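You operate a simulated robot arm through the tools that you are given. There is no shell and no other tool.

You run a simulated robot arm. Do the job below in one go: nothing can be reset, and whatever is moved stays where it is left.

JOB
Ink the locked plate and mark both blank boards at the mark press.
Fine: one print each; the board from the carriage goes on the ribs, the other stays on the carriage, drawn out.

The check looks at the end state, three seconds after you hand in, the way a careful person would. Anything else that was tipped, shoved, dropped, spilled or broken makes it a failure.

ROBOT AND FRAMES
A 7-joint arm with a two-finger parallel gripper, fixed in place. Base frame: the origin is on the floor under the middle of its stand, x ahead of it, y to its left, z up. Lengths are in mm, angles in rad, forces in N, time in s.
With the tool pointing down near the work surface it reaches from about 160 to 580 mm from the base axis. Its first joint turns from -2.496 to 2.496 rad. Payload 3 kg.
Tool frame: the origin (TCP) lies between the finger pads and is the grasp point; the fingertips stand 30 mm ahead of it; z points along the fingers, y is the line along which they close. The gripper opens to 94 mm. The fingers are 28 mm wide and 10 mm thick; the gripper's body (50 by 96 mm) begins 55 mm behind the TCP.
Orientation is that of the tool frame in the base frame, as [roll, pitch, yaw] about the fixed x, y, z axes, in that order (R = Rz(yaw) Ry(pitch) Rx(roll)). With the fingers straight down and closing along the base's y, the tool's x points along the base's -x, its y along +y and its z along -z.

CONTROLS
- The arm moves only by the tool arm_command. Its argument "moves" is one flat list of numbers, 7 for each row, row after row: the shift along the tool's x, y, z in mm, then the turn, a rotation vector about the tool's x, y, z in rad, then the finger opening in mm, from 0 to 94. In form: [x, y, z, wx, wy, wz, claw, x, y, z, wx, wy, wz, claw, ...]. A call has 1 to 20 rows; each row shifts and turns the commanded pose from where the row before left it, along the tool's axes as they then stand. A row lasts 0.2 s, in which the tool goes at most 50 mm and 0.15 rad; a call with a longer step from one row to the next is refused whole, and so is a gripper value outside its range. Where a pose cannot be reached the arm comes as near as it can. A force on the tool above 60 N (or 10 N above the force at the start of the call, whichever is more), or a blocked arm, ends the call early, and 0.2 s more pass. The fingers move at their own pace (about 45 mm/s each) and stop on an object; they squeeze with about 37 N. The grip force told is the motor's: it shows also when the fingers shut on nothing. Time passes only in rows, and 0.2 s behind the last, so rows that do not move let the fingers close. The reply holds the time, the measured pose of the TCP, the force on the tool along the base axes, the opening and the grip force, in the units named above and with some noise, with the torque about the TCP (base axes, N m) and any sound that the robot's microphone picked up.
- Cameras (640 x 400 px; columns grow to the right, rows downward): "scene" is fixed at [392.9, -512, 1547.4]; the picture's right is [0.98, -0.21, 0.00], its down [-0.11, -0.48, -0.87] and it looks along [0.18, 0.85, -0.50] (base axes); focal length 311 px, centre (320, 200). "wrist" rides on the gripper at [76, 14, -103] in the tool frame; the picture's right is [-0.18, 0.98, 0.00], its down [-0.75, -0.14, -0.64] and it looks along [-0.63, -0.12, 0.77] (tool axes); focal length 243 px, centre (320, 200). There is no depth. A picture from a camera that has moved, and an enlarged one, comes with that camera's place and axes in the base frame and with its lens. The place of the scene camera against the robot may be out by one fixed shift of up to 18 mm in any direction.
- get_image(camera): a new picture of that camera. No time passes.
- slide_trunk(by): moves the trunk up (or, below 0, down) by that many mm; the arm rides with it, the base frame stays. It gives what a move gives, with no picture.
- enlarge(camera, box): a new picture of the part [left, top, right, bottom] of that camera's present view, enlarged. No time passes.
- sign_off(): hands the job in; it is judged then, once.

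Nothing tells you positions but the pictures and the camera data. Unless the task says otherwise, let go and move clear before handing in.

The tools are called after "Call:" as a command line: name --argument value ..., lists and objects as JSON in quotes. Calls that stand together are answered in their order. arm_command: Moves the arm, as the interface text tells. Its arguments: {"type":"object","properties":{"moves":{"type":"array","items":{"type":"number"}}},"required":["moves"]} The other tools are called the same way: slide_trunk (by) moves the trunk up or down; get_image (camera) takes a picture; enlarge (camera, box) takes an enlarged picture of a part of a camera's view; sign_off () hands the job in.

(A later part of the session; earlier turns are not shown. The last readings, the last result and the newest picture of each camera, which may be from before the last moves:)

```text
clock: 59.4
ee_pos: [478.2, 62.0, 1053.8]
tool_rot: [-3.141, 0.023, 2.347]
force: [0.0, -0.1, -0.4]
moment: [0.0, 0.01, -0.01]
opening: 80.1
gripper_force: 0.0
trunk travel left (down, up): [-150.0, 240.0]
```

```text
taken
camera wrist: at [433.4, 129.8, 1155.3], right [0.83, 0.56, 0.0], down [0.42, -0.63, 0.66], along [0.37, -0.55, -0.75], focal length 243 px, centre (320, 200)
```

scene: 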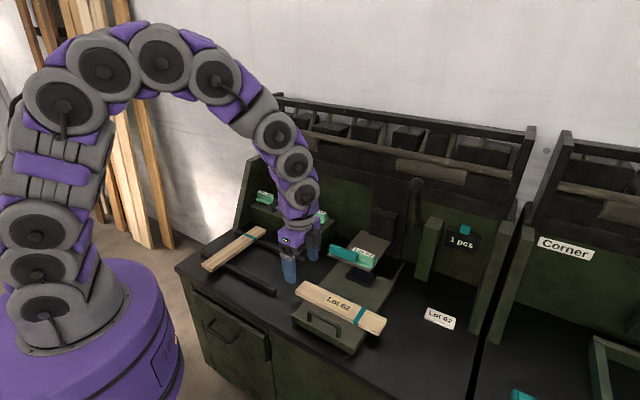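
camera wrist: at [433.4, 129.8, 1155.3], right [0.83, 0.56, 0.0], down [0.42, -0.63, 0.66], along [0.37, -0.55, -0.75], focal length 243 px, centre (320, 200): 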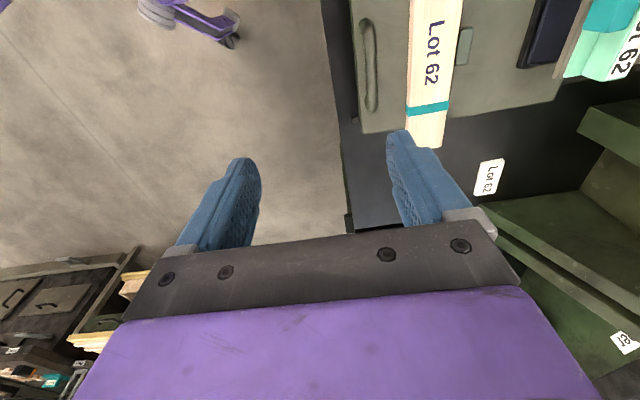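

I'm vertical and clear of the handle. I'll lower the trunk so the arm reaches further at bench height for the board swap.

Call:
slide_trunk --by -120

Call:
get_image --camera "scene"

Call:
get_image --camera "wrist"

```text
clock: 60.9
ee_pos: [478.6, 62.7, 934.4]
tool_rot: [3.139, 0.025, 2.349]
force: [-0.1, 0.4, 0.6]
moment: [0.0, -0.03, -0.01]
opening: 79.7
gripper_force: 0.1
trunk travel left (down, up): [-30.0, 360.0]
```

```text
taken
```

scene: 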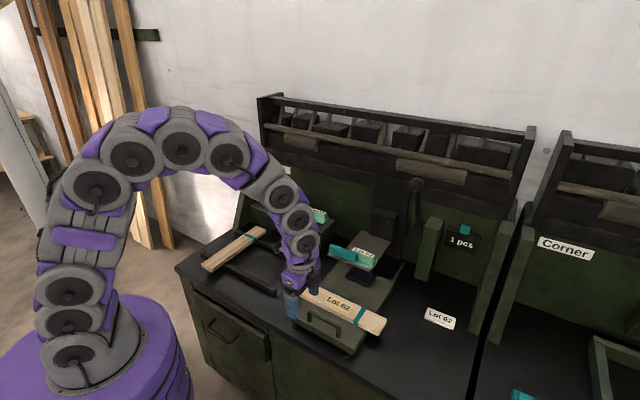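

```text
taken
camera wrist: at [433.6, 128.8, 1035.4], right [0.83, 0.56, 0.01], down [0.42, -0.63, 0.66], along [0.37, -0.54, -0.75], focal length 243 px, centre (320, 200)
```

wrist: 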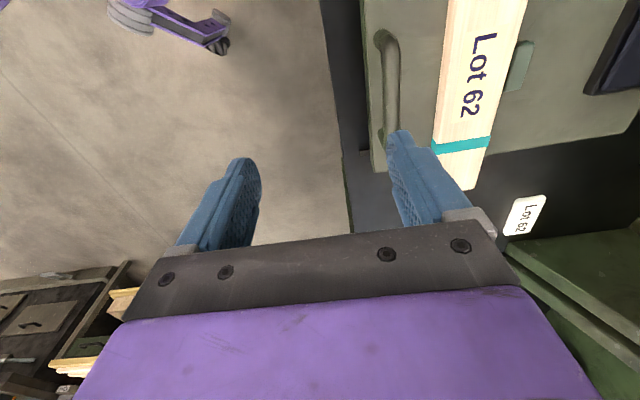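

Call:
arm_command --moves '[0, 0, 0, 0, 0.025, -0.007, 94, 6.5, 39, 8, 0, 0, 0, 94, 6.5, 39, 8, 0, 0, 0, 94, 6.5, 39, 8, 0, 0, 0, 94, 6.5, 39, 8, 0, 0, 0, 94]'

Call:
get_image --camera "wrist"

Call:
enlarge --camera "scene" --box '[260, 200, 440, 340]'

```text
clock: 62.1
ee_pos: [574.0, 191.9, 903.6]
tool_rot: [-3.142, -0.004, 2.354]
force: [-0.4, -0.2, 0.3]
moment: [0.04, 0.01, -0.02]
opening: 93.9
gripper_force: 0.1
trunk travel left (down, up): [-30.0, 360.0]
```

```text
taken
camera wrist: at [530.0, 256.3, 1006.7], right [0.83, 0.56, 0.0], down [0.43, -0.64, 0.64], along [0.36, -0.53, -0.77], focal length 243 px, centre (320, 200)
```

wrist: 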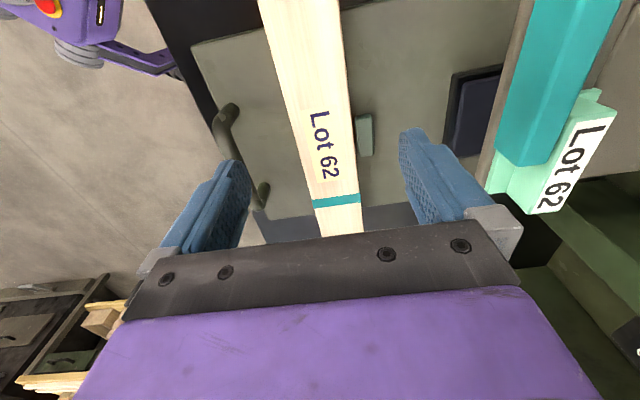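

```text
2.86 times, centred on (350, 270) of scene
camera zoom: at [392.9, -512.0, 1547.4], right [0.98, -0.21, 0.0], down [-0.11, -0.48, -0.87], along [0.18, 0.85, -0.5], focal length 888 px, centre (234, 0)
```

zoom: 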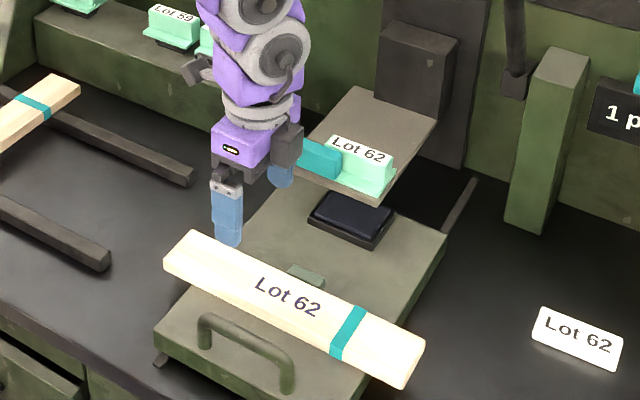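

The board edges read e_b 511 to 570, so I'm centred, and the fingers clear the stop block. I'll descend carefully around the board.

Call:
arm_command --moves '[3, -1, 40, 0, 0, 0, 94, 0, 0, 40, 0, 0, 0, 94, 0, 0, 20, 0, 0, 0, 94, 0, 0, 3, 0, 0, 0, 94, 0, 0, 2, 0, 0, 0, 94]'

Call:
get_image --camera "wrist"

Call:
enlarge --camera "scene" --box '[260, 200, 440, 340]'

```text
clock: 63.3
ee_pos: [568.7, 192.1, 797.3]
tool_rot: [3.139, -0.002, 2.355]
force: [-1.0, 0.0, 0.1]
moment: [-0.01, 0.0, 0.01]
opening: 93.9
gripper_force: 0.1
trunk travel left (down, up): [-30.0, 360.0]
```

```text
taken
camera wrist: at [524.1, 256.0, 900.7], right [0.83, 0.56, 0.0], down [0.43, -0.64, 0.64], along [0.36, -0.53, -0.77], focal length 243 px, centre (320, 200)
```

wrist: 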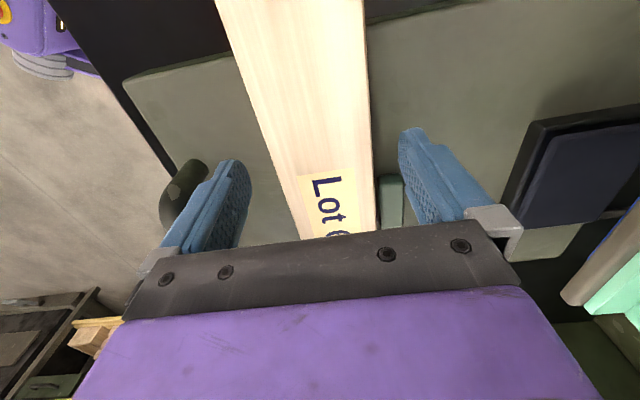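

```text
2.86 times, centred on (350, 270) of scene
camera zoom: at [392.9, -512.0, 1547.4], right [0.98, -0.21, 0.0], down [-0.11, -0.48, -0.87], along [0.18, 0.85, -0.5], focal length 888 px, centre (234, 0)
```

zoom: 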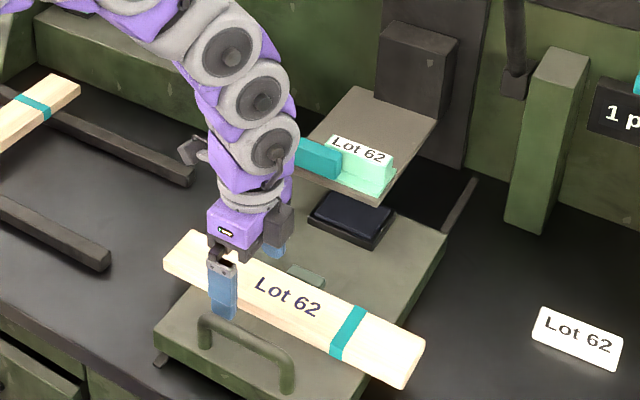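

Call:
arm_command --moves '[0, 1.5, 2, 0, 0, 0, 94, 0, 0, 0, 0, 0, 0, 40, 0, 0, 0, 0, 0, 0, 40, 0, 0, 0, 0, 0, 0, 40, 0, 0, 0, 0, 0, 0, 40]'

Call:
get_image --camera "wrist"

```text
clock: 64.5
ee_pos: [569.9, 193.0, 794.2]
tool_rot: [3.139, -0.002, 2.354]
force: [0.2, -0.4, 0.1]
moment: [0.05, 0.06, -0.02]
opening: 59.5
gripper_force: 36.9
trunk travel left (down, up): [-30.0, 360.0]
```

```text
taken
camera wrist: at [525.3, 257.5, 898.4], right [0.83, 0.56, 0.0], down [0.43, -0.64, 0.64], along [0.36, -0.53, -0.77], focal length 243 px, centre (320, 200)
```

wrist: 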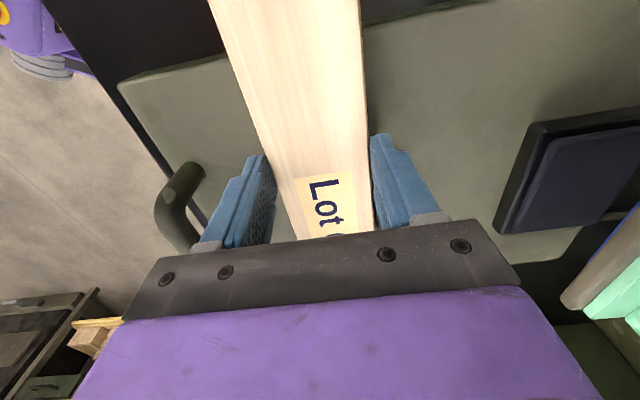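

The board is gripped at 59.5 mm. I'll lift it a little and check the hold.

Call:
arm_command --moves '[0, 0, -8, 0, 0, 0, 40, 0, 0, -15, 0, 0, 0, 40, 0, 0, -20, 0, 0, 0, 40]'

Call:
get_image --camera "wrist"

Call:
get_image --camera "scene"

```text
clock: 65.3
ee_pos: [569.3, 190.9, 839.1]
tool_rot: [3.141, -0.002, 2.355]
force: [0.2, 0.9, -1.8]
moment: [0.06, 0.04, -0.01]
opening: 59.2
gripper_force: 37.1
trunk travel left (down, up): [-30.0, 360.0]
```

```text
taken
camera wrist: at [524.9, 256.5, 941.4], right [0.83, 0.56, 0.0], down [0.43, -0.64, 0.64], along [0.36, -0.53, -0.77], focal length 243 px, centre (320, 200)
```

wrist: 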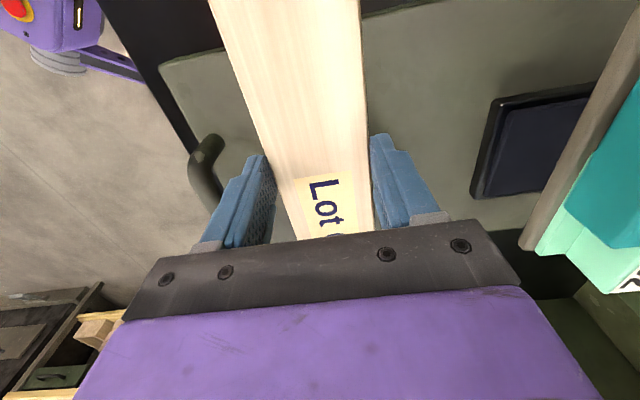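

```text
taken
```

scene: 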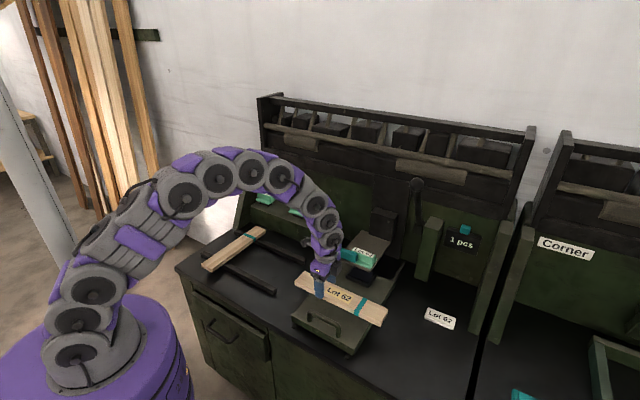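

It's held firmly at about 2 N weight. I'll raise the board and bring it clear to the left before turning it.

Call:
arm_command --moves '[0, -14, -24, 0, 0, 0, 40, 0, -20, -24, 0, 0, 0, 40, 0, -20, -24, 0, 0, 0, 40, 0, -20, -24, 0, 0, 0, 40, 0, -20, -24, 0, 0, 0, 40, 25, 0, 0, 0, 0, 0, 40, 30, 0, 0, 0, 0, 0, 40, 30, 0, 0, 0, 0, 0, 40, 30, 0, 0, 0, 0, 0, 40]'

Call:
get_image --camera "scene"

```text
clock: 67.3
ee_pos: [423.0, 208.7, 959.6]
tool_rot: [3.141, 0.0, 2.354]
force: [-0.4, -0.2, -1.2]
moment: [0.03, 0.06, 0.01]
opening: 59.5
gripper_force: 37.2
trunk travel left (down, up): [-30.0, 360.0]
```

```text
taken
```

scene: 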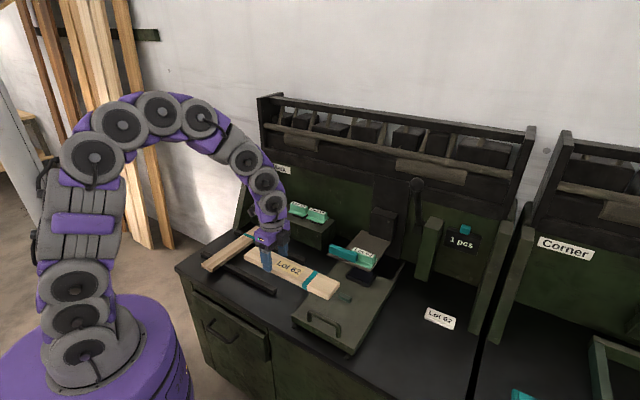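

The board is being carried level. I'll turn it 90° so its banded end faces the back.

Call:
arm_command --moves '[0, 0, 0, 0, 0, -0.1309, 40, 0, 0, 0, 0, 0, -0.1309, 40, 0, 0, 0, 0, 0, -0.1309, 40, 0, 0, 0, 0, 0, -0.1309, 40, 0, 0, 0, 0, 0, -0.1309, 40, 0, 0, 0, 0, 0, -0.1309, 40, 0, 0, 0, 0, 0, -0.1309, 40, 0, 0, 0, 0, 0, -0.1309, 40, 0, 0, 0, 0, 0, -0.1309, 40, 0, 0, 0, 0, 0, -0.1309, 40, 0, 0, 0, 0, 0, -0.1309, 40, 0, 0, 0, 0, 0, -0.1309, 40]'

Call:
get_image --camera "wrist"

Call:
get_image --camera "scene"

```text
clock: 69.9
ee_pos: [422.7, 209.3, 958.6]
tool_rot: [3.139, 0.001, -2.356]
force: [0.5, -0.2, -1.0]
moment: [-0.02, 0.03, 0.0]
opening: 59.4
gripper_force: 36.3
trunk travel left (down, up): [-30.0, 360.0]
```

```text
taken
camera wrist: at [357.3, 165.7, 1061.2], right [-0.56, 0.83, 0.0], down [0.63, 0.43, 0.64], along [0.53, 0.36, -0.77], focal length 243 px, centre (320, 200)
```

wrist: 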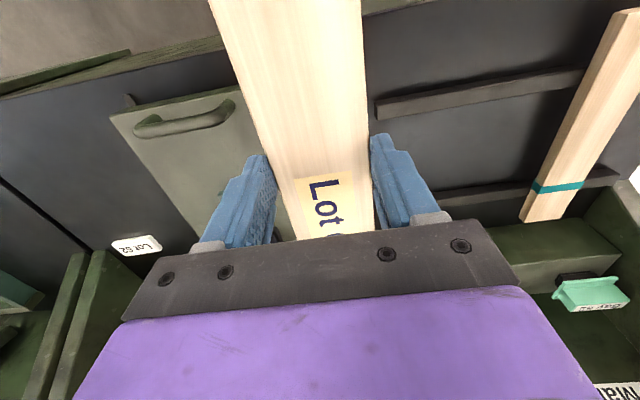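

```text
taken
```

scene: 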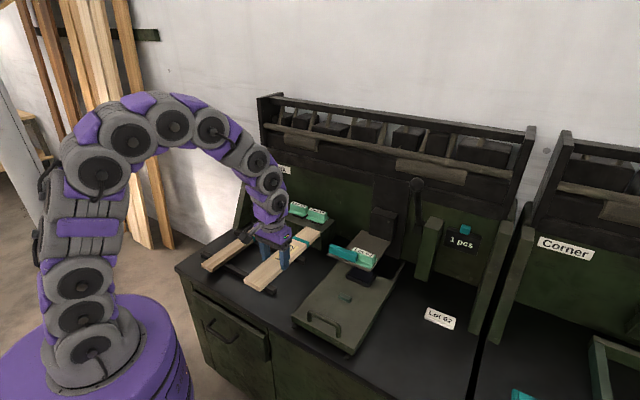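

The board now lies along the rib crossing direction. I'll carry it over the free right part of the ribs.

Call:
arm_command --moves '[-12.1, 26.4, 0, 0, 0, 0, 40, -12.1, 26.4, 0, 0, 0, 0, 40, -12.1, 26.4, 0, 0, 0, 0, 40, -12.1, 26.4, 0, 0, 0, 0, 40, -12.1, 26.4, 0, 0, 0, 0, 40, -12.1, 26.4, 0, 0, 0, 0, 40, -12.1, 26.4, 0, 0, 0, 0, 40, -12.1, 26.4, 0, 0, 0, 0, 40]'

Call:
get_image --camera "wrist"

Call:
get_image --camera "scene"

```text
clock: 71.7
ee_pos: [342.5, 428.6, 957.5]
tool_rot: [3.141, 0.001, -2.359]
force: [0.1, -0.7, -2.5]
moment: [-0.02, 0.04, 0.0]
opening: 59.0
gripper_force: 37.0
trunk travel left (down, up): [-30.0, 360.0]
```

```text
taken
camera wrist: at [277.9, 385.2, 1061.1], right [-0.56, 0.83, 0.0], down [0.63, 0.43, 0.64], along [0.53, 0.36, -0.77], focal length 243 px, centre (320, 200)
```

wrist: 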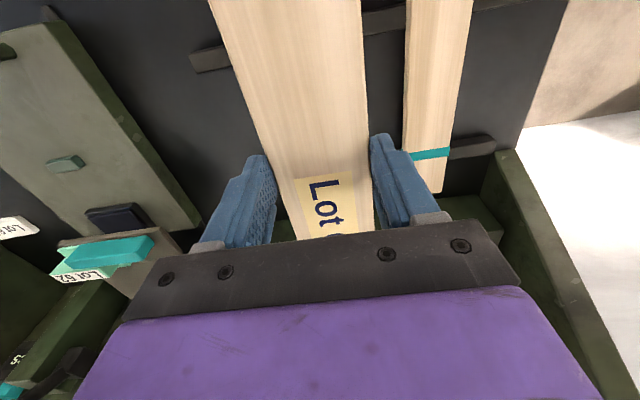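

```text
taken
```

scene: 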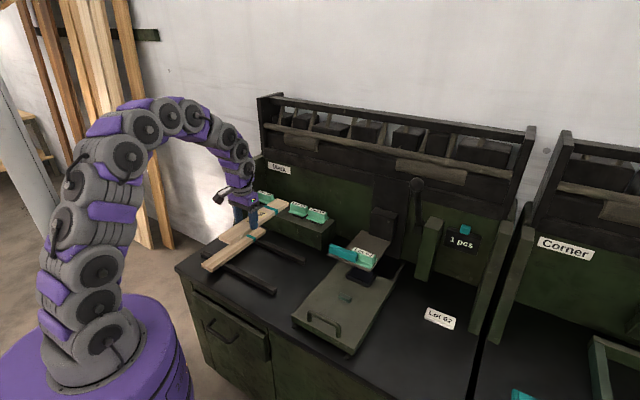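

The position is good: there's about an 80 mm gap to the other board and both ribs are under it. I'll descend, then lower in fine steps to contact.

Call:
arm_command --moves '[0, 0, 30, 0, 0, 0, 40, 0, 0, 30, 0, 0, 0, 40, 0, 0, 30, 0, 0, 0, 40, 0, 0, 30, 0, 0, 0, 40, 0, 0, 25, 0, 0, 0, 40, 0, 0, 14, 0, 0, 0, 40]'

Call:
enlarge --camera "scene" --box '[180, 180, 340, 310]'

Call:
get_image --camera "wrist"

```text
clock: 73.1
ee_pos: [342.3, 427.8, 799.0]
tool_rot: [3.139, 0.0, -2.358]
force: [0.8, -0.6, -2.5]
moment: [-0.04, 0.06, 0.01]
opening: 59.2
gripper_force: 37.0
trunk travel left (down, up): [-30.0, 360.0]
```

```text
3.08 times, centred on (260, 245) of scene
camera zoom: at [392.9, -512.0, 1547.4], right [0.98, -0.21, 0.0], down [-0.11, -0.48, -0.87], along [0.18, 0.85, -0.5], focal length 956 px, centre (505, 62)
```

zoom: 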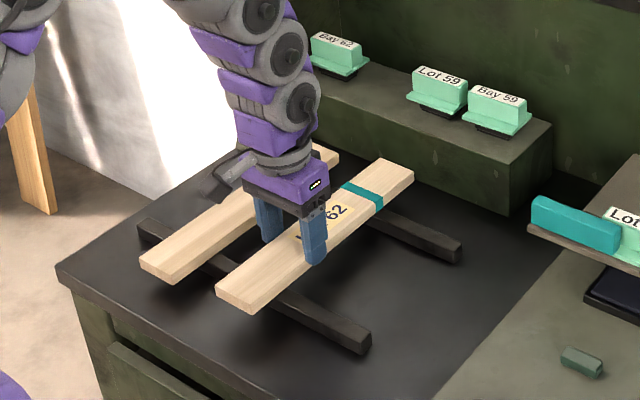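

```text
taken
camera wrist: at [277.8, 383.3, 901.9], right [-0.56, 0.83, 0.0], down [0.63, 0.43, 0.64], along [0.53, 0.36, -0.77], focal length 243 px, centre (320, 200)
```

wrist: 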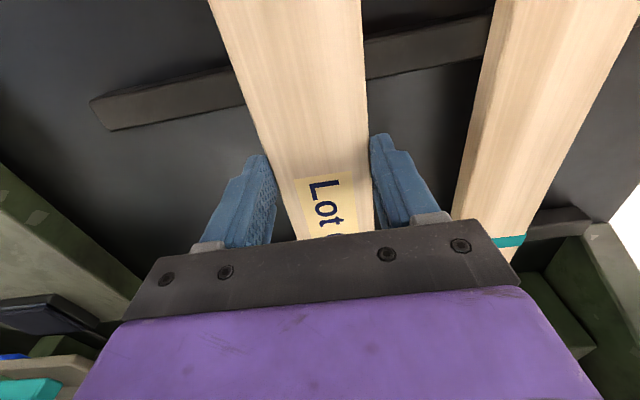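

Call:
arm_command --moves '[0, 0, 8, 0, 0, 0, 40, 0, 0, 5, 0, 0, 0, 40]'

Call:
arm_command --moves '[0, 0, 3, 0, 0, 0, 40]'

Call:
arm_command --moves '[0, 0, 2, 0, 0, 0, 40]'

```text
clock: 73.7
ee_pos: [342.7, 427.1, 786.5]
tool_rot: [3.14, 0.001, -2.359]
force: [0.4, 0.3, -1.6]
moment: [-0.05, 0.06, 0.01]
opening: 59.5
gripper_force: 36.8
trunk travel left (down, up): [-30.0, 360.0]
```

```text
clock: 74.1
ee_pos: [341.5, 428.2, 783.2]
tool_rot: [3.141, 0.001, -2.357]
force: [-0.7, -0.4, -1.6]
moment: [-0.06, 0.09, 0.03]
opening: 59.1
gripper_force: 37.6
trunk travel left (down, up): [-30.0, 360.0]
```

```text
clock: 74.5
ee_pos: [342.4, 426.7, 781.5]
tool_rot: [3.141, 0.001, -2.357]
force: [-0.3, 0.0, -1.7]
moment: [-0.05, 0.03, -0.01]
opening: 59.2
gripper_force: 37.2
trunk travel left (down, up): [-30.0, 360.0]
```

Call:
arm_command --moves '[0, 0, 2, 0, 0, 0, 40]'

Call:
arm_command --moves '[0, 0, 2, 0, 0, 0, 40]'

Call:
arm_command --moves '[0, 0, 2, 0, 0, 0, 40]'

Call:
enlarge --camera "scene" --box '[180, 180, 340, 310]'

```text
clock: 74.9
ee_pos: [340.3, 428.6, 781.6]
tool_rot: [3.139, 0.005, -2.358]
force: [1.3, 1.7, 17.7]
moment: [-0.78, 0.59, 0.02]
opening: 59.1
gripper_force: 37.3
trunk travel left (down, up): [-30.0, 360.0]
```

```text
clock: 75.3
ee_pos: [342.5, 425.6, 781.1]
tool_rot: [3.139, 0.009, -2.357]
force: [0.5, 4.0, 36.8]
moment: [0.15, 0.0, 0.0]
opening: 59.7
gripper_force: 36.6
trunk travel left (down, up): [-30.0, 360.0]
```

```text
clock: 75.7
ee_pos: [340.4, 427.4, 776.3]
tool_rot: [3.139, 0.003, -2.358]
force: [3.6, 3.2, 35.3]
moment: [0.17, -0.23, -0.03]
opening: 59.6
gripper_force: 36.3
trunk travel left (down, up): [-30.0, 360.0]
```

```text
3.08 times, centred on (260, 245) of scene
camera zoom: at [392.9, -512.0, 1547.4], right [0.98, -0.21, 0.0], down [-0.11, -0.48, -0.87], along [0.18, 0.85, -0.5], focal length 956 px, centre (505, 62)
```

zoom: 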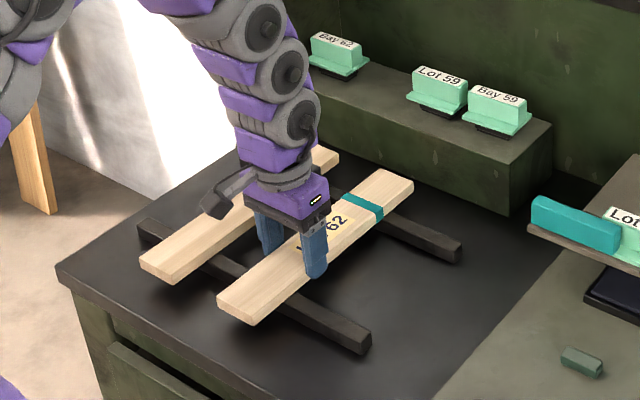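

The board touched down and is flat on both ribs. I'll open and lift clear.

Call:
arm_command --moves '[0, 0, -3, 0, 0, 0, 80, 0, 0, 0, 0, 0, 0, 80, 0, 0, 0, 0, 0, 0, 80, 0, 0, -30, 0, 0, 0, 80, 0, 0, -40, 0, 0, 0, 80, 0, 0, -40, 0, 0, 0, 80]'

Call:
get_image --camera "wrist"

Call:
enlarge --camera "scene" --box '[180, 180, 340, 310]'

```text
clock: 77.1
ee_pos: [341.4, 425.7, 890.0]
tool_rot: [3.14, 0.0, -2.358]
force: [0.4, 0.3, -0.9]
moment: [0.0, 0.02, 0.02]
opening: 80.1
gripper_force: 0.1
trunk travel left (down, up): [-30.0, 360.0]
```

```text
taken
camera wrist: at [276.0, 383.2, 992.7], right [-0.56, 0.83, 0.0], down [0.63, 0.43, 0.64], along [0.53, 0.36, -0.77], focal length 243 px, centre (320, 200)
```

wrist: 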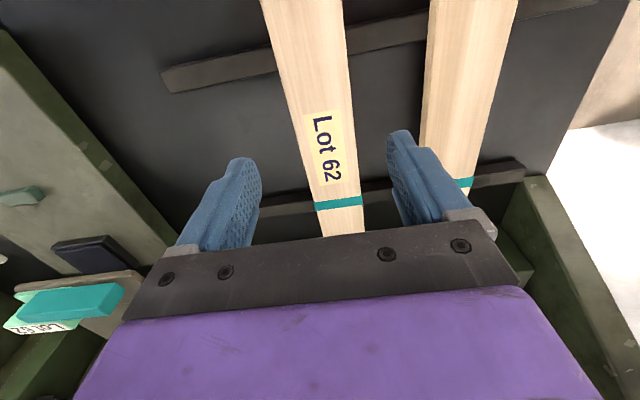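

```text
3.08 times, centred on (260, 245) of scene
camera zoom: at [392.9, -512.0, 1547.4], right [0.98, -0.21, 0.0], down [-0.11, -0.48, -0.87], along [0.18, 0.85, -0.5], focal length 956 px, centre (505, 62)
```

zoom: 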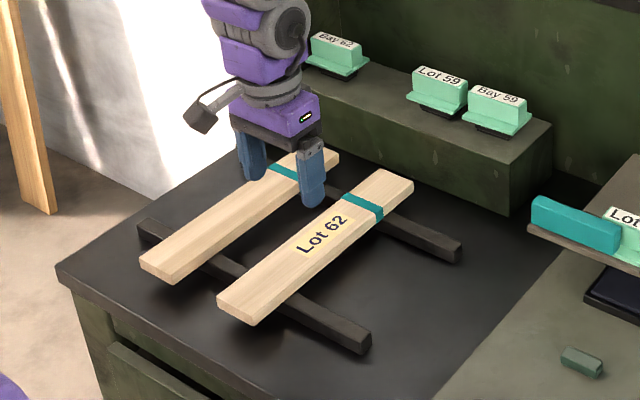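

Board A is safely on the ribs. Now I'll measure board B for pickup.

Call:
enlarge --camera "wrist" --box '[380, 0, 560, 200]'

```text
2.00 times, centred on (470, 100) of wrist
camera zoom: at [276.0, 383.2, 992.7], right [-0.56, 0.83, 0.0], down [0.63, 0.43, 0.64], along [0.53, 0.36, -0.77], focal length 485 px, centre (20, 400)
```

zoom: 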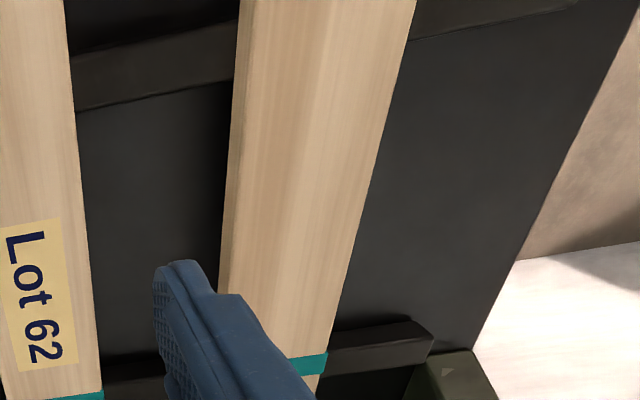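

Board B is centred at about e_r −191 with its top at about z 762. I'll move over it, keeping the same grip offset as before.

Call:
arm_command --moves '[0.4, 32.8, 0, 0, 0, 0, 94, 0.4, 32.8, 0, 0, 0, 0, 94, 0.4, 32.8, 0, 0, 0, 0, 94, 0.4, 32.8, 0, 0, 0, 0.002, 94, 0, 0, 30, 0, 0, 0, 94]'

Call:
get_image --camera "wrist"

Call:
get_image --camera "scene"

```text
clock: 78.3
ee_pos: [248.5, 518.9, 858.5]
tool_rot: [3.14, 0.002, -2.359]
force: [0.5, 0.0, 0.0]
moment: [0.01, -0.02, -0.01]
opening: 94.3
gripper_force: 0.0
trunk travel left (down, up): [-30.0, 360.0]
```

```text
taken
camera wrist: at [182.7, 476.8, 961.3], right [-0.56, 0.83, 0.0], down [0.63, 0.43, 0.64], along [0.53, 0.36, -0.77], focal length 243 px, centre (320, 200)
```

wrist: 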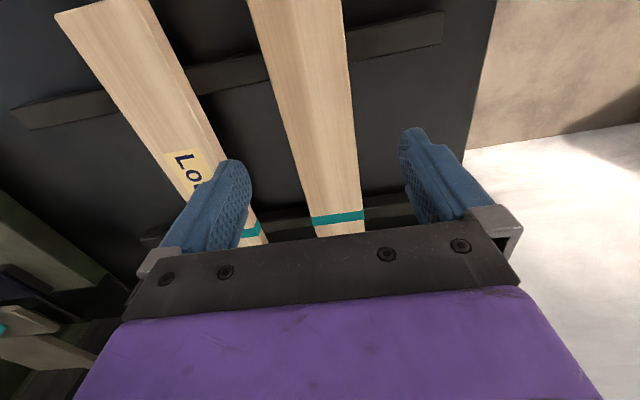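

```text
taken
```

scene: 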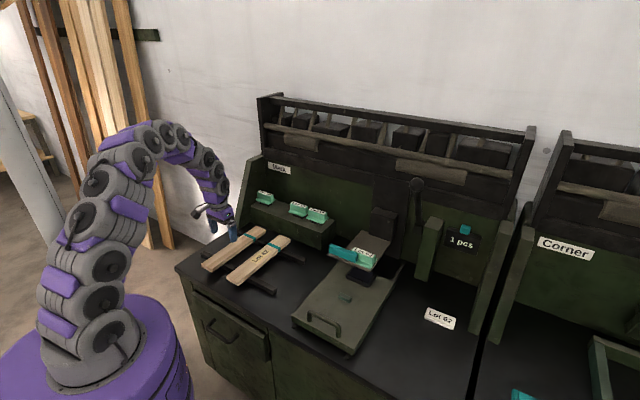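

I'm centred on board B. I'll descend and grip it with the tips just above its underside.

Call:
arm_command --moves '[0, 0, 30, 0, 0, 0, 94, 0, 0, 30, 0, 0, 0, 94, 0, 0, 14, 0, 0, 0, 94, 0, 0, 2.5, 0, 0, 0, 94, 0, 0, 0, 0, 0, 0, 40, 0, 0, 0, 0, 0, 0, 40, 0, 0, 0, 0, 0, 0, 40, 0, 0, 0, 0, 0, 0, 40]'

Call:
get_image --camera "wrist"

Call:
enlarge --camera "scene" --box '[180, 180, 340, 310]'

```text
clock: 80.1
ee_pos: [248.6, 517.2, 783.8]
tool_rot: [3.14, 0.002, -2.361]
force: [0.0, 0.9, 0.4]
moment: [-0.01, 0.0, 0.0]
opening: 59.6
gripper_force: 37.3
trunk travel left (down, up): [-30.0, 360.0]
```

```text
taken
camera wrist: at [184.4, 475.5, 886.0], right [-0.56, 0.83, 0.0], down [0.63, 0.43, 0.64], along [0.53, 0.36, -0.77], focal length 243 px, centre (320, 200)
```

wrist: 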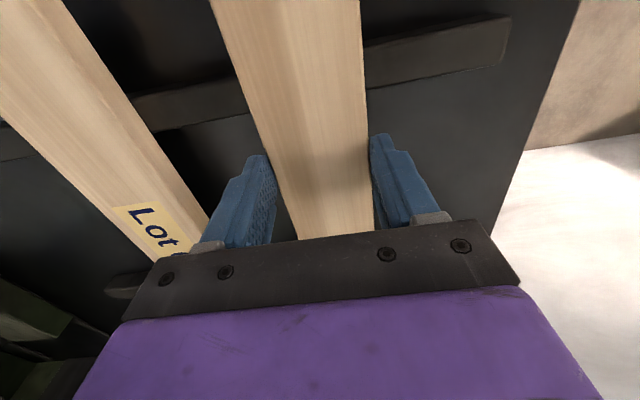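

```text
3.08 times, centred on (260, 245) of scene
camera zoom: at [392.9, -512.0, 1547.4], right [0.98, -0.21, 0.0], down [-0.11, -0.48, -0.87], along [0.18, 0.85, -0.5], focal length 956 px, centre (505, 62)
```

zoom: 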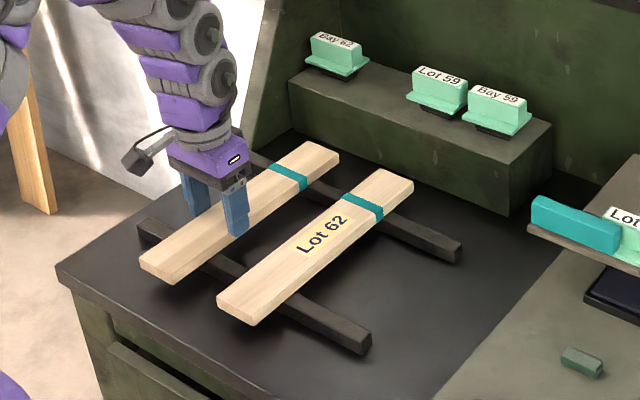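

Board B is gripped. I'll lift it and check.

Call:
arm_command --moves '[0, 0, -8, 0, 0, 0, 40, 0, 0, -20, 0, 0, 0, 40, 0, 0, -30, 0, 0, 0, 40, 0, 0, -30, 0, 0, 0, 40, 0, 0, -30, 0, 0, 0, 40, 0, 0, -30, 0, 0, 0, 40, 0, 0, -27, 0, 0, 0, 40]'

Call:
get_image --camera "scene"

```text
clock: 81.7
ee_pos: [245.9, 517.3, 957.6]
tool_rot: [3.141, 0.005, -2.36]
force: [-0.7, -0.4, 0.1]
moment: [-0.02, 0.1, 0.01]
opening: 59.3
gripper_force: 37.2
trunk travel left (down, up): [-30.0, 360.0]
```

```text
taken
```

scene: 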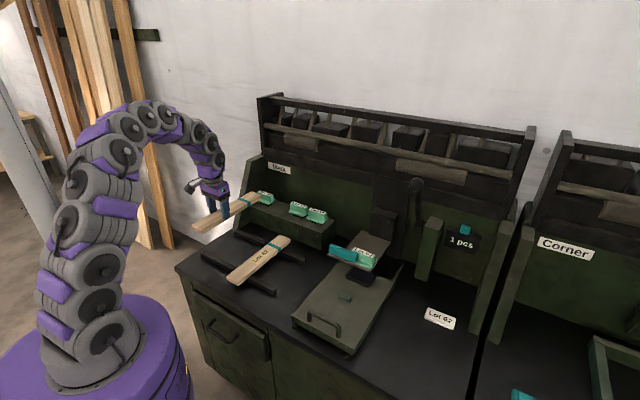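

Call:
arm_command --moves '[7.75, -28.5, 0, 0, 0, 0, 40, 7.75, -28.5, 0, 0, 0, 0, 40, 7.75, -28.5, 0, 0, 0, 0, 40, 7.75, -28.5, 0, 0, 0, 0, 40, 7.75, -28.5, 0, 0, 0, 0, 40, 7.75, -28.5, 0, 0, 0, 0, 40, 7.75, -28.5, 0, 0, 0, 0, 40, 7.75, -28.5, 0, 0, 0, 0, 40, 7.75, -28.5, 0, 0, 0, 0, 40, 7.75, -28.5, 0, 0, 0, 0, 40, 7.75, -28.5, 0, 0, 0, 0, 40, 7.75, -28.5, 0, 0, 0, 0, 40]'

Call:
arm_command --moves '[0, 0, 0, 0, 0, 0.1309, 40, 0, 0, 0, 0, 0, 0.1309, 40, 0, 0, 0, 0, 0, 0.1309, 40, 0, 0, 0, 0, 0, 0.1309, 40, 0, 0, 0, 0, 0, 0.1309, 40, 0, 0, 0, 0, 0, 0.1309, 40, 0, 0, 0, 0, 0, 0.1309, 40, 0, 0, 0, 0, 0, 0.1309, 40, 0, 0, 0, 0, 0, 0.1309, 40, 0, 0, 0, 0, 0, 0.1309, 40, 0, 0, 0, 0, 0, 0.1309, 40, 0, 0, 0, 0, 0, 0.1269, 40]'

Call:
get_image --camera "scene"

Call:
get_image --camera "wrist"

```text
clock: 84.3
ee_pos: [421.8, 206.2, 957.5]
tool_rot: [3.14, 0.003, -2.359]
force: [0.3, 0.3, -1.6]
moment: [-0.05, 0.03, 0.0]
opening: 59.6
gripper_force: 36.6
trunk travel left (down, up): [-30.0, 360.0]
```

```text
clock: 86.9
ee_pos: [422.7, 209.3, 956.3]
tool_rot: [3.139, -0.002, 2.355]
force: [0.0, 0.0, -1.1]
moment: [0.1, 0.05, 0.01]
opening: 59.2
gripper_force: 37.1
trunk travel left (down, up): [-30.0, 360.0]
```

```text
taken
```

scene: 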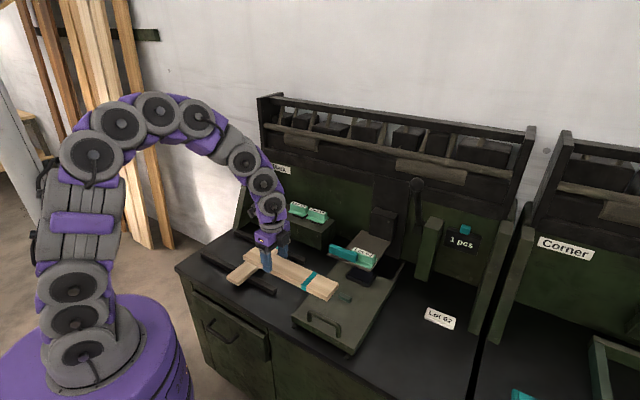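

```text
taken
camera wrist: at [378.0, 273.7, 1060.0], right [0.83, 0.56, 0.0], down [0.43, -0.64, 0.64], along [0.36, -0.53, -0.77], focal length 243 px, centre (320, 200)
```

wrist: 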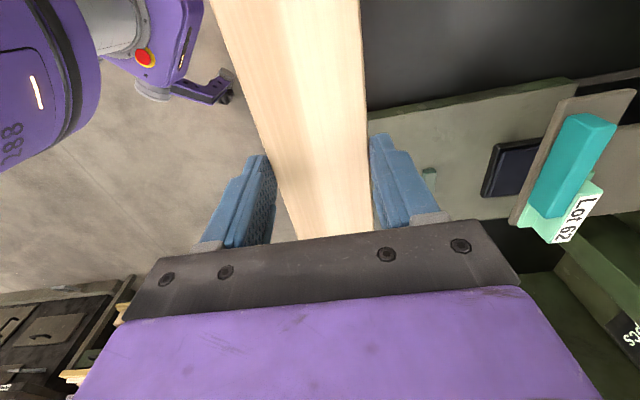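

Board B is turned with its band to the right, like board A was. I'll move it over the carriage and come down the reverse of the pickup path.

Call:
arm_command --moves '[-29.5, 0, 0, 0, 0, 0, 40, -29.5, 0, 0, 0, 0, 0, 40, -29.5, 0, 0, 0, 0, 0, 40, -29.5, 0, 0, 0, 0, 0, 40, 0, 20, 24, 0, 0, 0, 40, 0, 20, 24, 0, 0, 0, 40, 0, 20, 24, 0, 0, 0, 40, 0, 20, 24, 0, 0, 0, 40, 0, 12, 20, 0, 0, 0, 40]'

Call:
get_image --camera "wrist"

Call:
enlarge --camera "scene" --box '[260, 200, 440, 340]'

```text
clock: 88.9
ee_pos: [569.4, 189.0, 838.3]
tool_rot: [-3.141, -0.002, 2.356]
force: [0.2, 0.3, -1.2]
moment: [0.04, 0.05, 0.02]
opening: 59.4
gripper_force: 36.7
trunk travel left (down, up): [-30.0, 360.0]
```

```text
taken
camera wrist: at [525.9, 254.8, 942.0], right [0.83, 0.56, 0.0], down [0.43, -0.63, 0.64], along [0.36, -0.53, -0.77], focal length 243 px, centre (320, 200)
```

wrist: 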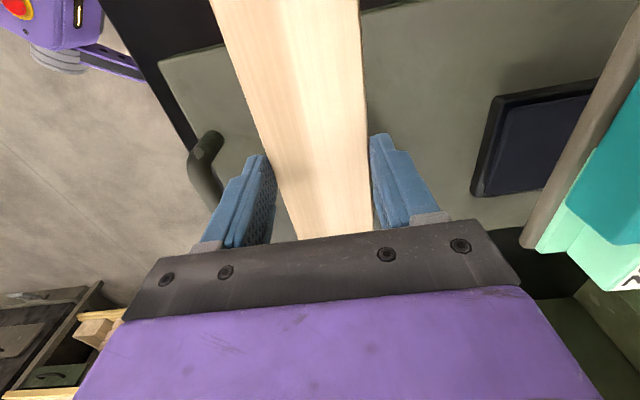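

```text
2.86 times, centred on (350, 270) of scene
camera zoom: at [392.9, -512.0, 1547.4], right [0.98, -0.21, 0.0], down [-0.11, -0.48, -0.87], along [0.18, 0.85, -0.5], focal length 888 px, centre (234, 0)
```

zoom: 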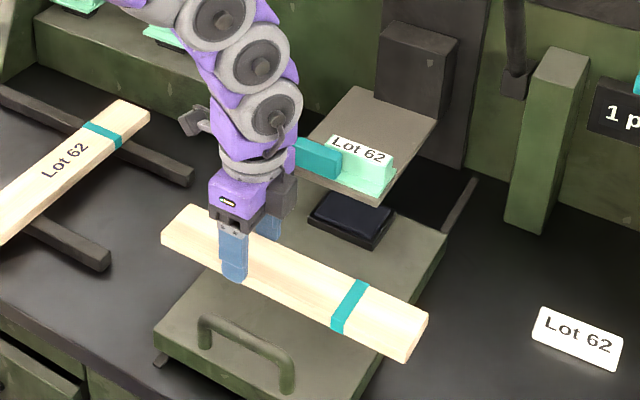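

Call:
arm_command --moves '[0, 3, 20, 0, 0, 0, 40, 0, 0, 10, 0, 0, 0, 40, 0, 0, 6, 0, 0, 0, 40]'

Call:
arm_command --moves '[0, 0, 2, 0, 0, 0, 40]'

Call:
arm_command --moves '[0, 0, 2, 0, 0, 0, 40]'

```text
clock: 89.7
ee_pos: [573.1, 193.4, 804.2]
tool_rot: [3.14, -0.002, 2.355]
force: [-0.5, -0.5, -2.3]
moment: [0.05, 0.07, -0.01]
opening: 59.3
gripper_force: 36.6
trunk travel left (down, up): [-30.0, 360.0]
```

```text
clock: 90.1
ee_pos: [572.4, 193.0, 802.0]
tool_rot: [3.139, -0.002, 2.357]
force: [0.6, -0.4, -1.7]
moment: [0.07, 0.05, -0.02]
opening: 59.2
gripper_force: 37.3
trunk travel left (down, up): [-30.0, 360.0]
```

```text
clock: 90.5
ee_pos: [573.2, 193.2, 800.8]
tool_rot: [3.14, -0.002, 2.356]
force: [-0.1, -0.6, -1.4]
moment: [0.06, 0.06, -0.01]
opening: 59.4
gripper_force: 36.8
trunk travel left (down, up): [-30.0, 360.0]
```

Call:
arm_command --moves '[0, -2.2, 0, 0, 0, 0, 40]'

Call:
arm_command --moves '[0, 0, 2, 0, 0, 0, 40]'

Call:
arm_command --moves '[0, 0, 2, 0, 0, 0, 40]'

Call:
get_image --camera "wrist"

Call:
enlarge --camera "scene" --box '[260, 200, 440, 340]'

```text
clock: 90.9
ee_pos: [571.2, 191.9, 801.0]
tool_rot: [3.14, -0.001, 2.357]
force: [0.1, -0.3, -1.4]
moment: [0.08, 0.05, 0.01]
opening: 59.4
gripper_force: 37.2
trunk travel left (down, up): [-30.0, 360.0]
```

```text
clock: 91.3
ee_pos: [570.1, 191.6, 798.8]
tool_rot: [3.14, -0.002, 2.356]
force: [1.2, 0.2, -2.0]
moment: [0.05, 0.04, -0.02]
opening: 59.4
gripper_force: 37.4
trunk travel left (down, up): [-30.0, 360.0]
```

```text
clock: 91.7
ee_pos: [571.6, 192.3, 797.6]
tool_rot: [3.141, 0.001, 2.357]
force: [-2.2, -0.5, 5.1]
moment: [-0.78, -0.49, -0.29]
opening: 59.2
gripper_force: 37.2
trunk travel left (down, up): [-30.0, 360.0]
```

```text
taken
camera wrist: at [527.1, 256.5, 900.7], right [0.83, 0.56, 0.0], down [0.43, -0.63, 0.64], along [0.36, -0.53, -0.77], focal length 243 px, centre (320, 200)
```

wrist: 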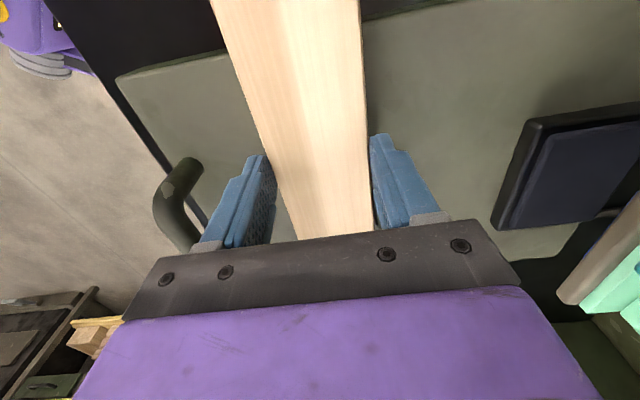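

```text
2.86 times, centred on (350, 270) of scene
camera zoom: at [392.9, -512.0, 1547.4], right [0.98, -0.21, 0.0], down [-0.11, -0.48, -0.87], along [0.18, 0.85, -0.5], focal length 888 px, centre (234, 0)
```

zoom: 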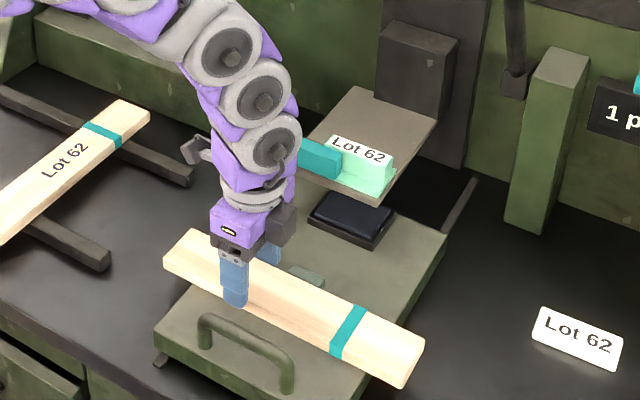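

First contact came at the expected height, and the placement matches board A's old position. I'll press down 2 mm more, then release and rise.

Call:
arm_command --moves '[0, 0, 2, 0, 0, 0, 40]'

Call:
arm_command --moves '[0, 0, 0, 0, 0, 0, 66, 0, 0, 0, 0, 0, 0, 80, 0, 0, 0, 0, 0, 0, 94, 0, 0, -10, 0, 0, 0, 94, 0, 0, -30, 0, 0, 0, 94, 0, 0, -40, 0, 0, 0, 94, 0, 0, -30, 0, 0, 0, 94]'

Call:
get_image --camera "wrist"

Call:
enlarge --camera "scene" --box '[260, 200, 440, 340]'

```text
clock: 92.1
ee_pos: [570.7, 191.4, 795.4]
tool_rot: [3.136, 0.0, 2.356]
force: [-0.7, 2.4, 24.6]
moment: [-0.07, 0.45, -0.03]
opening: 59.2
gripper_force: 37.1
trunk travel left (down, up): [-30.0, 360.0]
```

```text
clock: 93.7
ee_pos: [570.1, 192.7, 906.9]
tool_rot: [3.14, -0.002, 2.356]
force: [0.1, -0.4, -0.6]
moment: [0.01, -0.02, -0.02]
opening: 94.0
gripper_force: 0.1
trunk travel left (down, up): [-30.0, 360.0]
```

```text
taken
camera wrist: at [526.0, 257.1, 1009.4], right [0.83, 0.56, 0.0], down [0.43, -0.63, 0.64], along [0.36, -0.53, -0.77], focal length 243 px, centre (320, 200)
```

wrist: 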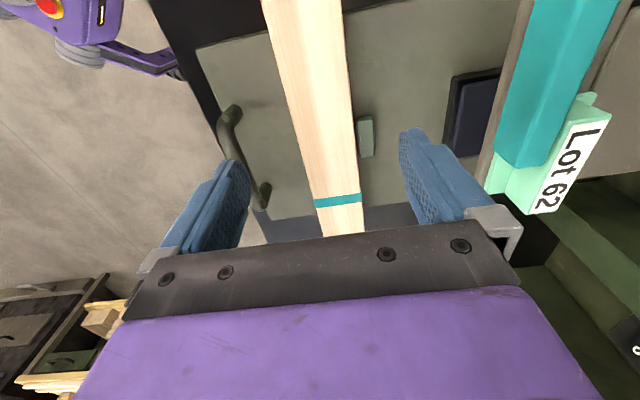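

```text
2.86 times, centred on (350, 270) of scene
camera zoom: at [392.9, -512.0, 1547.4], right [0.98, -0.21, 0.0], down [-0.11, -0.48, -0.87], along [0.18, 0.85, -0.5], focal length 888 px, centre (234, 0)
```

zoom: 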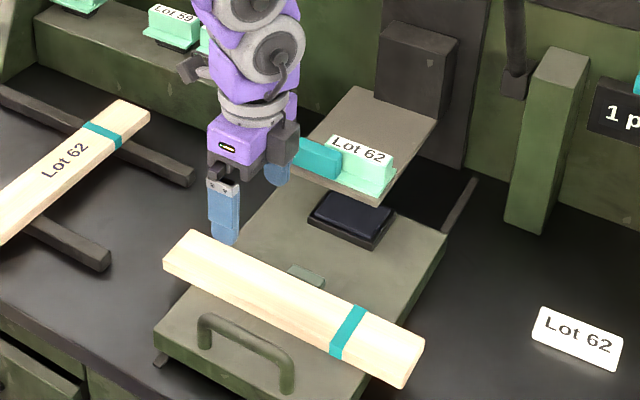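

Board B sits just where board A was, against the stop. I'll raise the trunk back for lever reach and re-ink the plate while the pad is under it.

Call:
slide_trunk --by 120

Call:
arm_command --moves '[0, -25, -10, 0, 0, 0, 94, 0, -30, -10, 0, 0, 0, 94, 0, -30, -10, 0, 0, 0, 94, 0, 0, 0, 0, 0, -0.1428, 80, 0, 0, 0, 0, 0, -0.1428, 80, 0, 0, 0, 0, 0, -0.1428, 80, 0, 0, 0, 0, 0, -0.1428, 80, 0, 0, 0, 0, 0, -0.1428, 80, 0, 0, 0, 0, 0, -0.1428, 80, 0, 0, 0, 0, 0, -0.1428, 80, 0, 0, 0, 0, 0, -0.1428, 80, 0, 0, 0, 0, 0, -0.1428, 80, 0, 0, 0, 0, 0, -0.1428, 80, 0, 0, 0, 0, 0, -0.1428, 80]'

Call:
get_image --camera "scene"

Call:
get_image --camera "wrist"

```text
clock: 95.2
ee_pos: [571.7, 193.3, 1024.8]
tool_rot: [3.139, -0.002, 2.356]
force: [0.9, -0.8, -0.2]
moment: [0.03, 0.03, 0.03]
opening: 94.0
gripper_force: 0.1
trunk travel left (down, up): [-150.0, 240.0]
```

```text
clock: 98.2
ee_pos: [509.5, 132.7, 1055.7]
tool_rot: [3.139, 0.002, -2.355]
force: [-0.2, -0.3, 0.7]
moment: [0.0, -0.02, -0.01]
opening: 80.0
gripper_force: 0.0
trunk travel left (down, up): [-150.0, 240.0]
```

```text
taken
```

scene: 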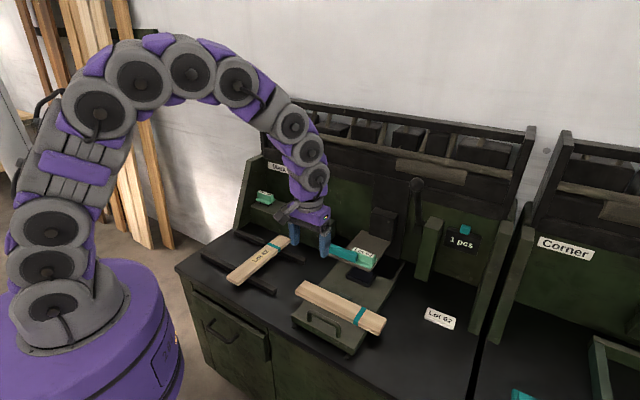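

```text
taken
camera wrist: at [445.9, 89.1, 1158.5], right [-0.57, 0.82, 0.0], down [0.63, 0.43, 0.64], along [0.53, 0.37, -0.77], focal length 243 px, centre (320, 200)
```

wrist: 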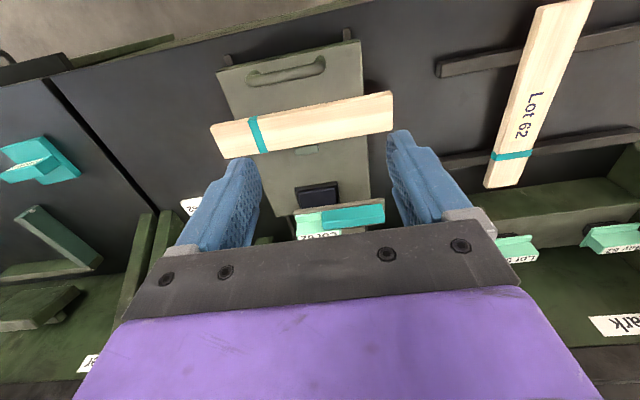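

Call:
arm_command --moves '[0, 0, 0, 0, -0.15, 0, 80, 0, 0, 0, 0, -0.15, 0, 80, 0, 0, 0, 0, -0.15, 0, 80, 0, 0, 0, 0, -0.15, 0, 80, 0, 0, 0, 0, -0.15, 0, 80, 0, 0, 0, 0, -0.15, 0, 80, 0, 0, 0, 0, -0.147, 0, 80, -31.9, -24.7, 17.5, 0, 0, 0, 80, -31.9, -24.7, 17.5, 0, 0, 0, 80, -31.9, -24.7, 17.5, 0, 0, 0, 80, -31.9, -24.7, 17.5, 0, 0, 0, 80, -31.9, -24.7, 17.5, 0, 0, 0, 80, -31.9, -24.7, 17.5, 0, 0, 0, 80, -31.9, -24.7, 17.5, 0, 0, 0, 80]'

Call:
get_image --camera "wrist"

Call:
get_image --camera "scene"

```text
clock: 101.2
ee_pos: [797.0, 174.5, 1168.3]
tool_rot: [3.14, 0.951, -2.354]
force: [0.4, 0.6, -0.4]
moment: [0.02, 0.07, -0.02]
opening: 79.9
gripper_force: 0.0
out of reach, approached as far as the arm can: row 7
trunk travel left (down, up): [-150.0, 240.0]
```

```text
taken
camera wrist: at [696.7, 95.8, 1164.2], right [-0.62, 0.77, 0.15], down [0.04, -0.16, 0.99], along [0.78, 0.62, 0.07], focal length 243 px, centre (320, 200)
```

wrist: 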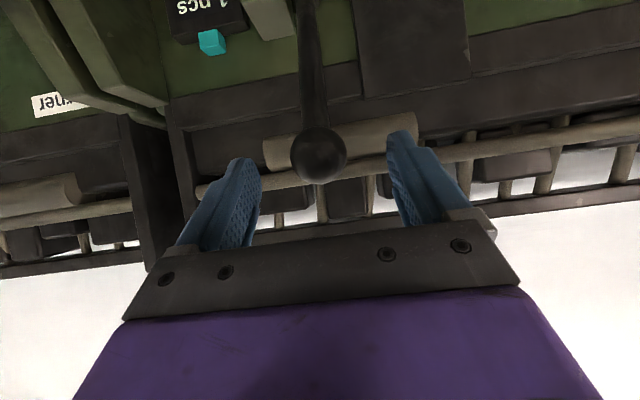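

```text
taken
```

scene: 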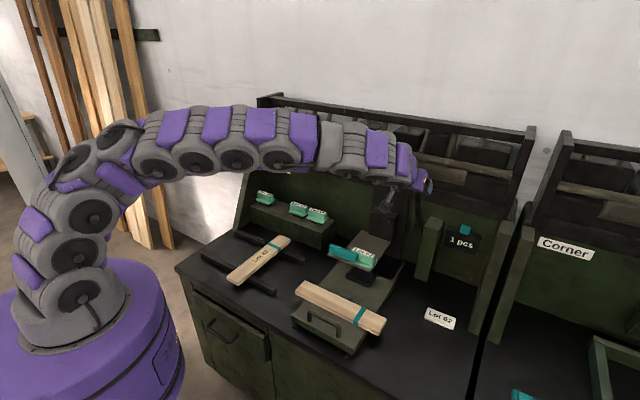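

The tilt came up slightly short. I'll correct it and line up on the ball before going in.

Call:
arm_command --moves '[0, 0, -15, 0, -0.096, 0, 80, -9.2, -1.9, 0, 0, 0, 0, 80]'

Call:
get_image --camera "wrist"

```text
clock: 101.8
ee_pos: [792.1, 163.0, 1181.8]
tool_rot: [3.139, 1.048, -2.358]
force: [0.5, 0.9, -0.5]
moment: [0.0, -0.01, 0.03]
opening: 80.0
gripper_force: 0.0
trunk travel left (down, up): [-150.0, 240.0]
```

```text
taken
camera wrist: at [692.1, 84.6, 1167.6], right [-0.63, 0.76, 0.16], down [-0.03, -0.23, 0.97], along [0.78, 0.61, 0.16], focal length 243 px, centre (320, 200)
```

wrist: 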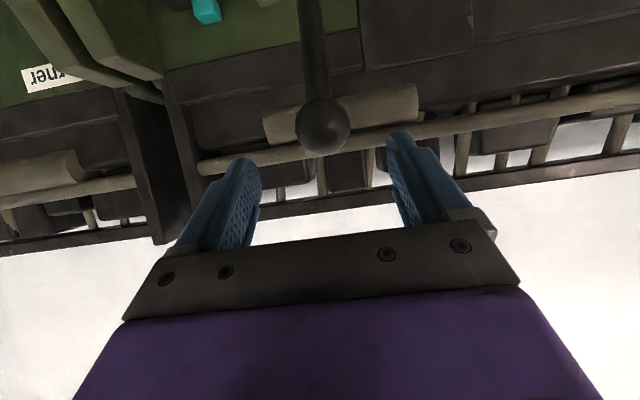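

Call:
arm_command --moves '[-1.1, 0.9, 27.1, 0, 0, 0, 80, -1.1, 0.9, 27.1, 0, 0, 0, 80, -1.1, 0.9, 27.1, 0, 0, 0, 80, 0, 0, 0, 0, 0, 0, 0, 0, 0, 0, 0, 0, 0, 0, 0, 0, 0, 0, 0, 0, 0]'

Call:
get_image --camera "wrist"

```text
clock: 103.2
ee_pos: [842.2, 216.2, 1144.6]
tool_rot: [3.137, 1.049, -2.362]
force: [5.6, -4.8, 0.5]
moment: [0.12, -0.22, 0.14]
opening: 44.7
gripper_force: 32.0
trunk travel left (down, up): [-150.0, 240.0]
```

```text
taken
camera wrist: at [740.8, 136.6, 1130.0], right [-0.63, 0.76, 0.16], down [-0.03, -0.23, 0.97], along [0.78, 0.61, 0.16], focal length 243 px, centre (320, 200)
```

wrist: 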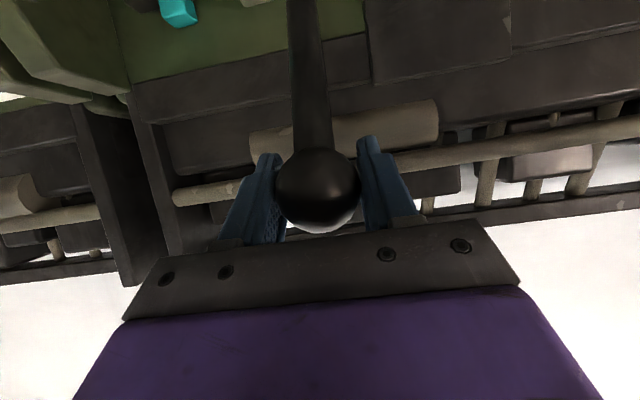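

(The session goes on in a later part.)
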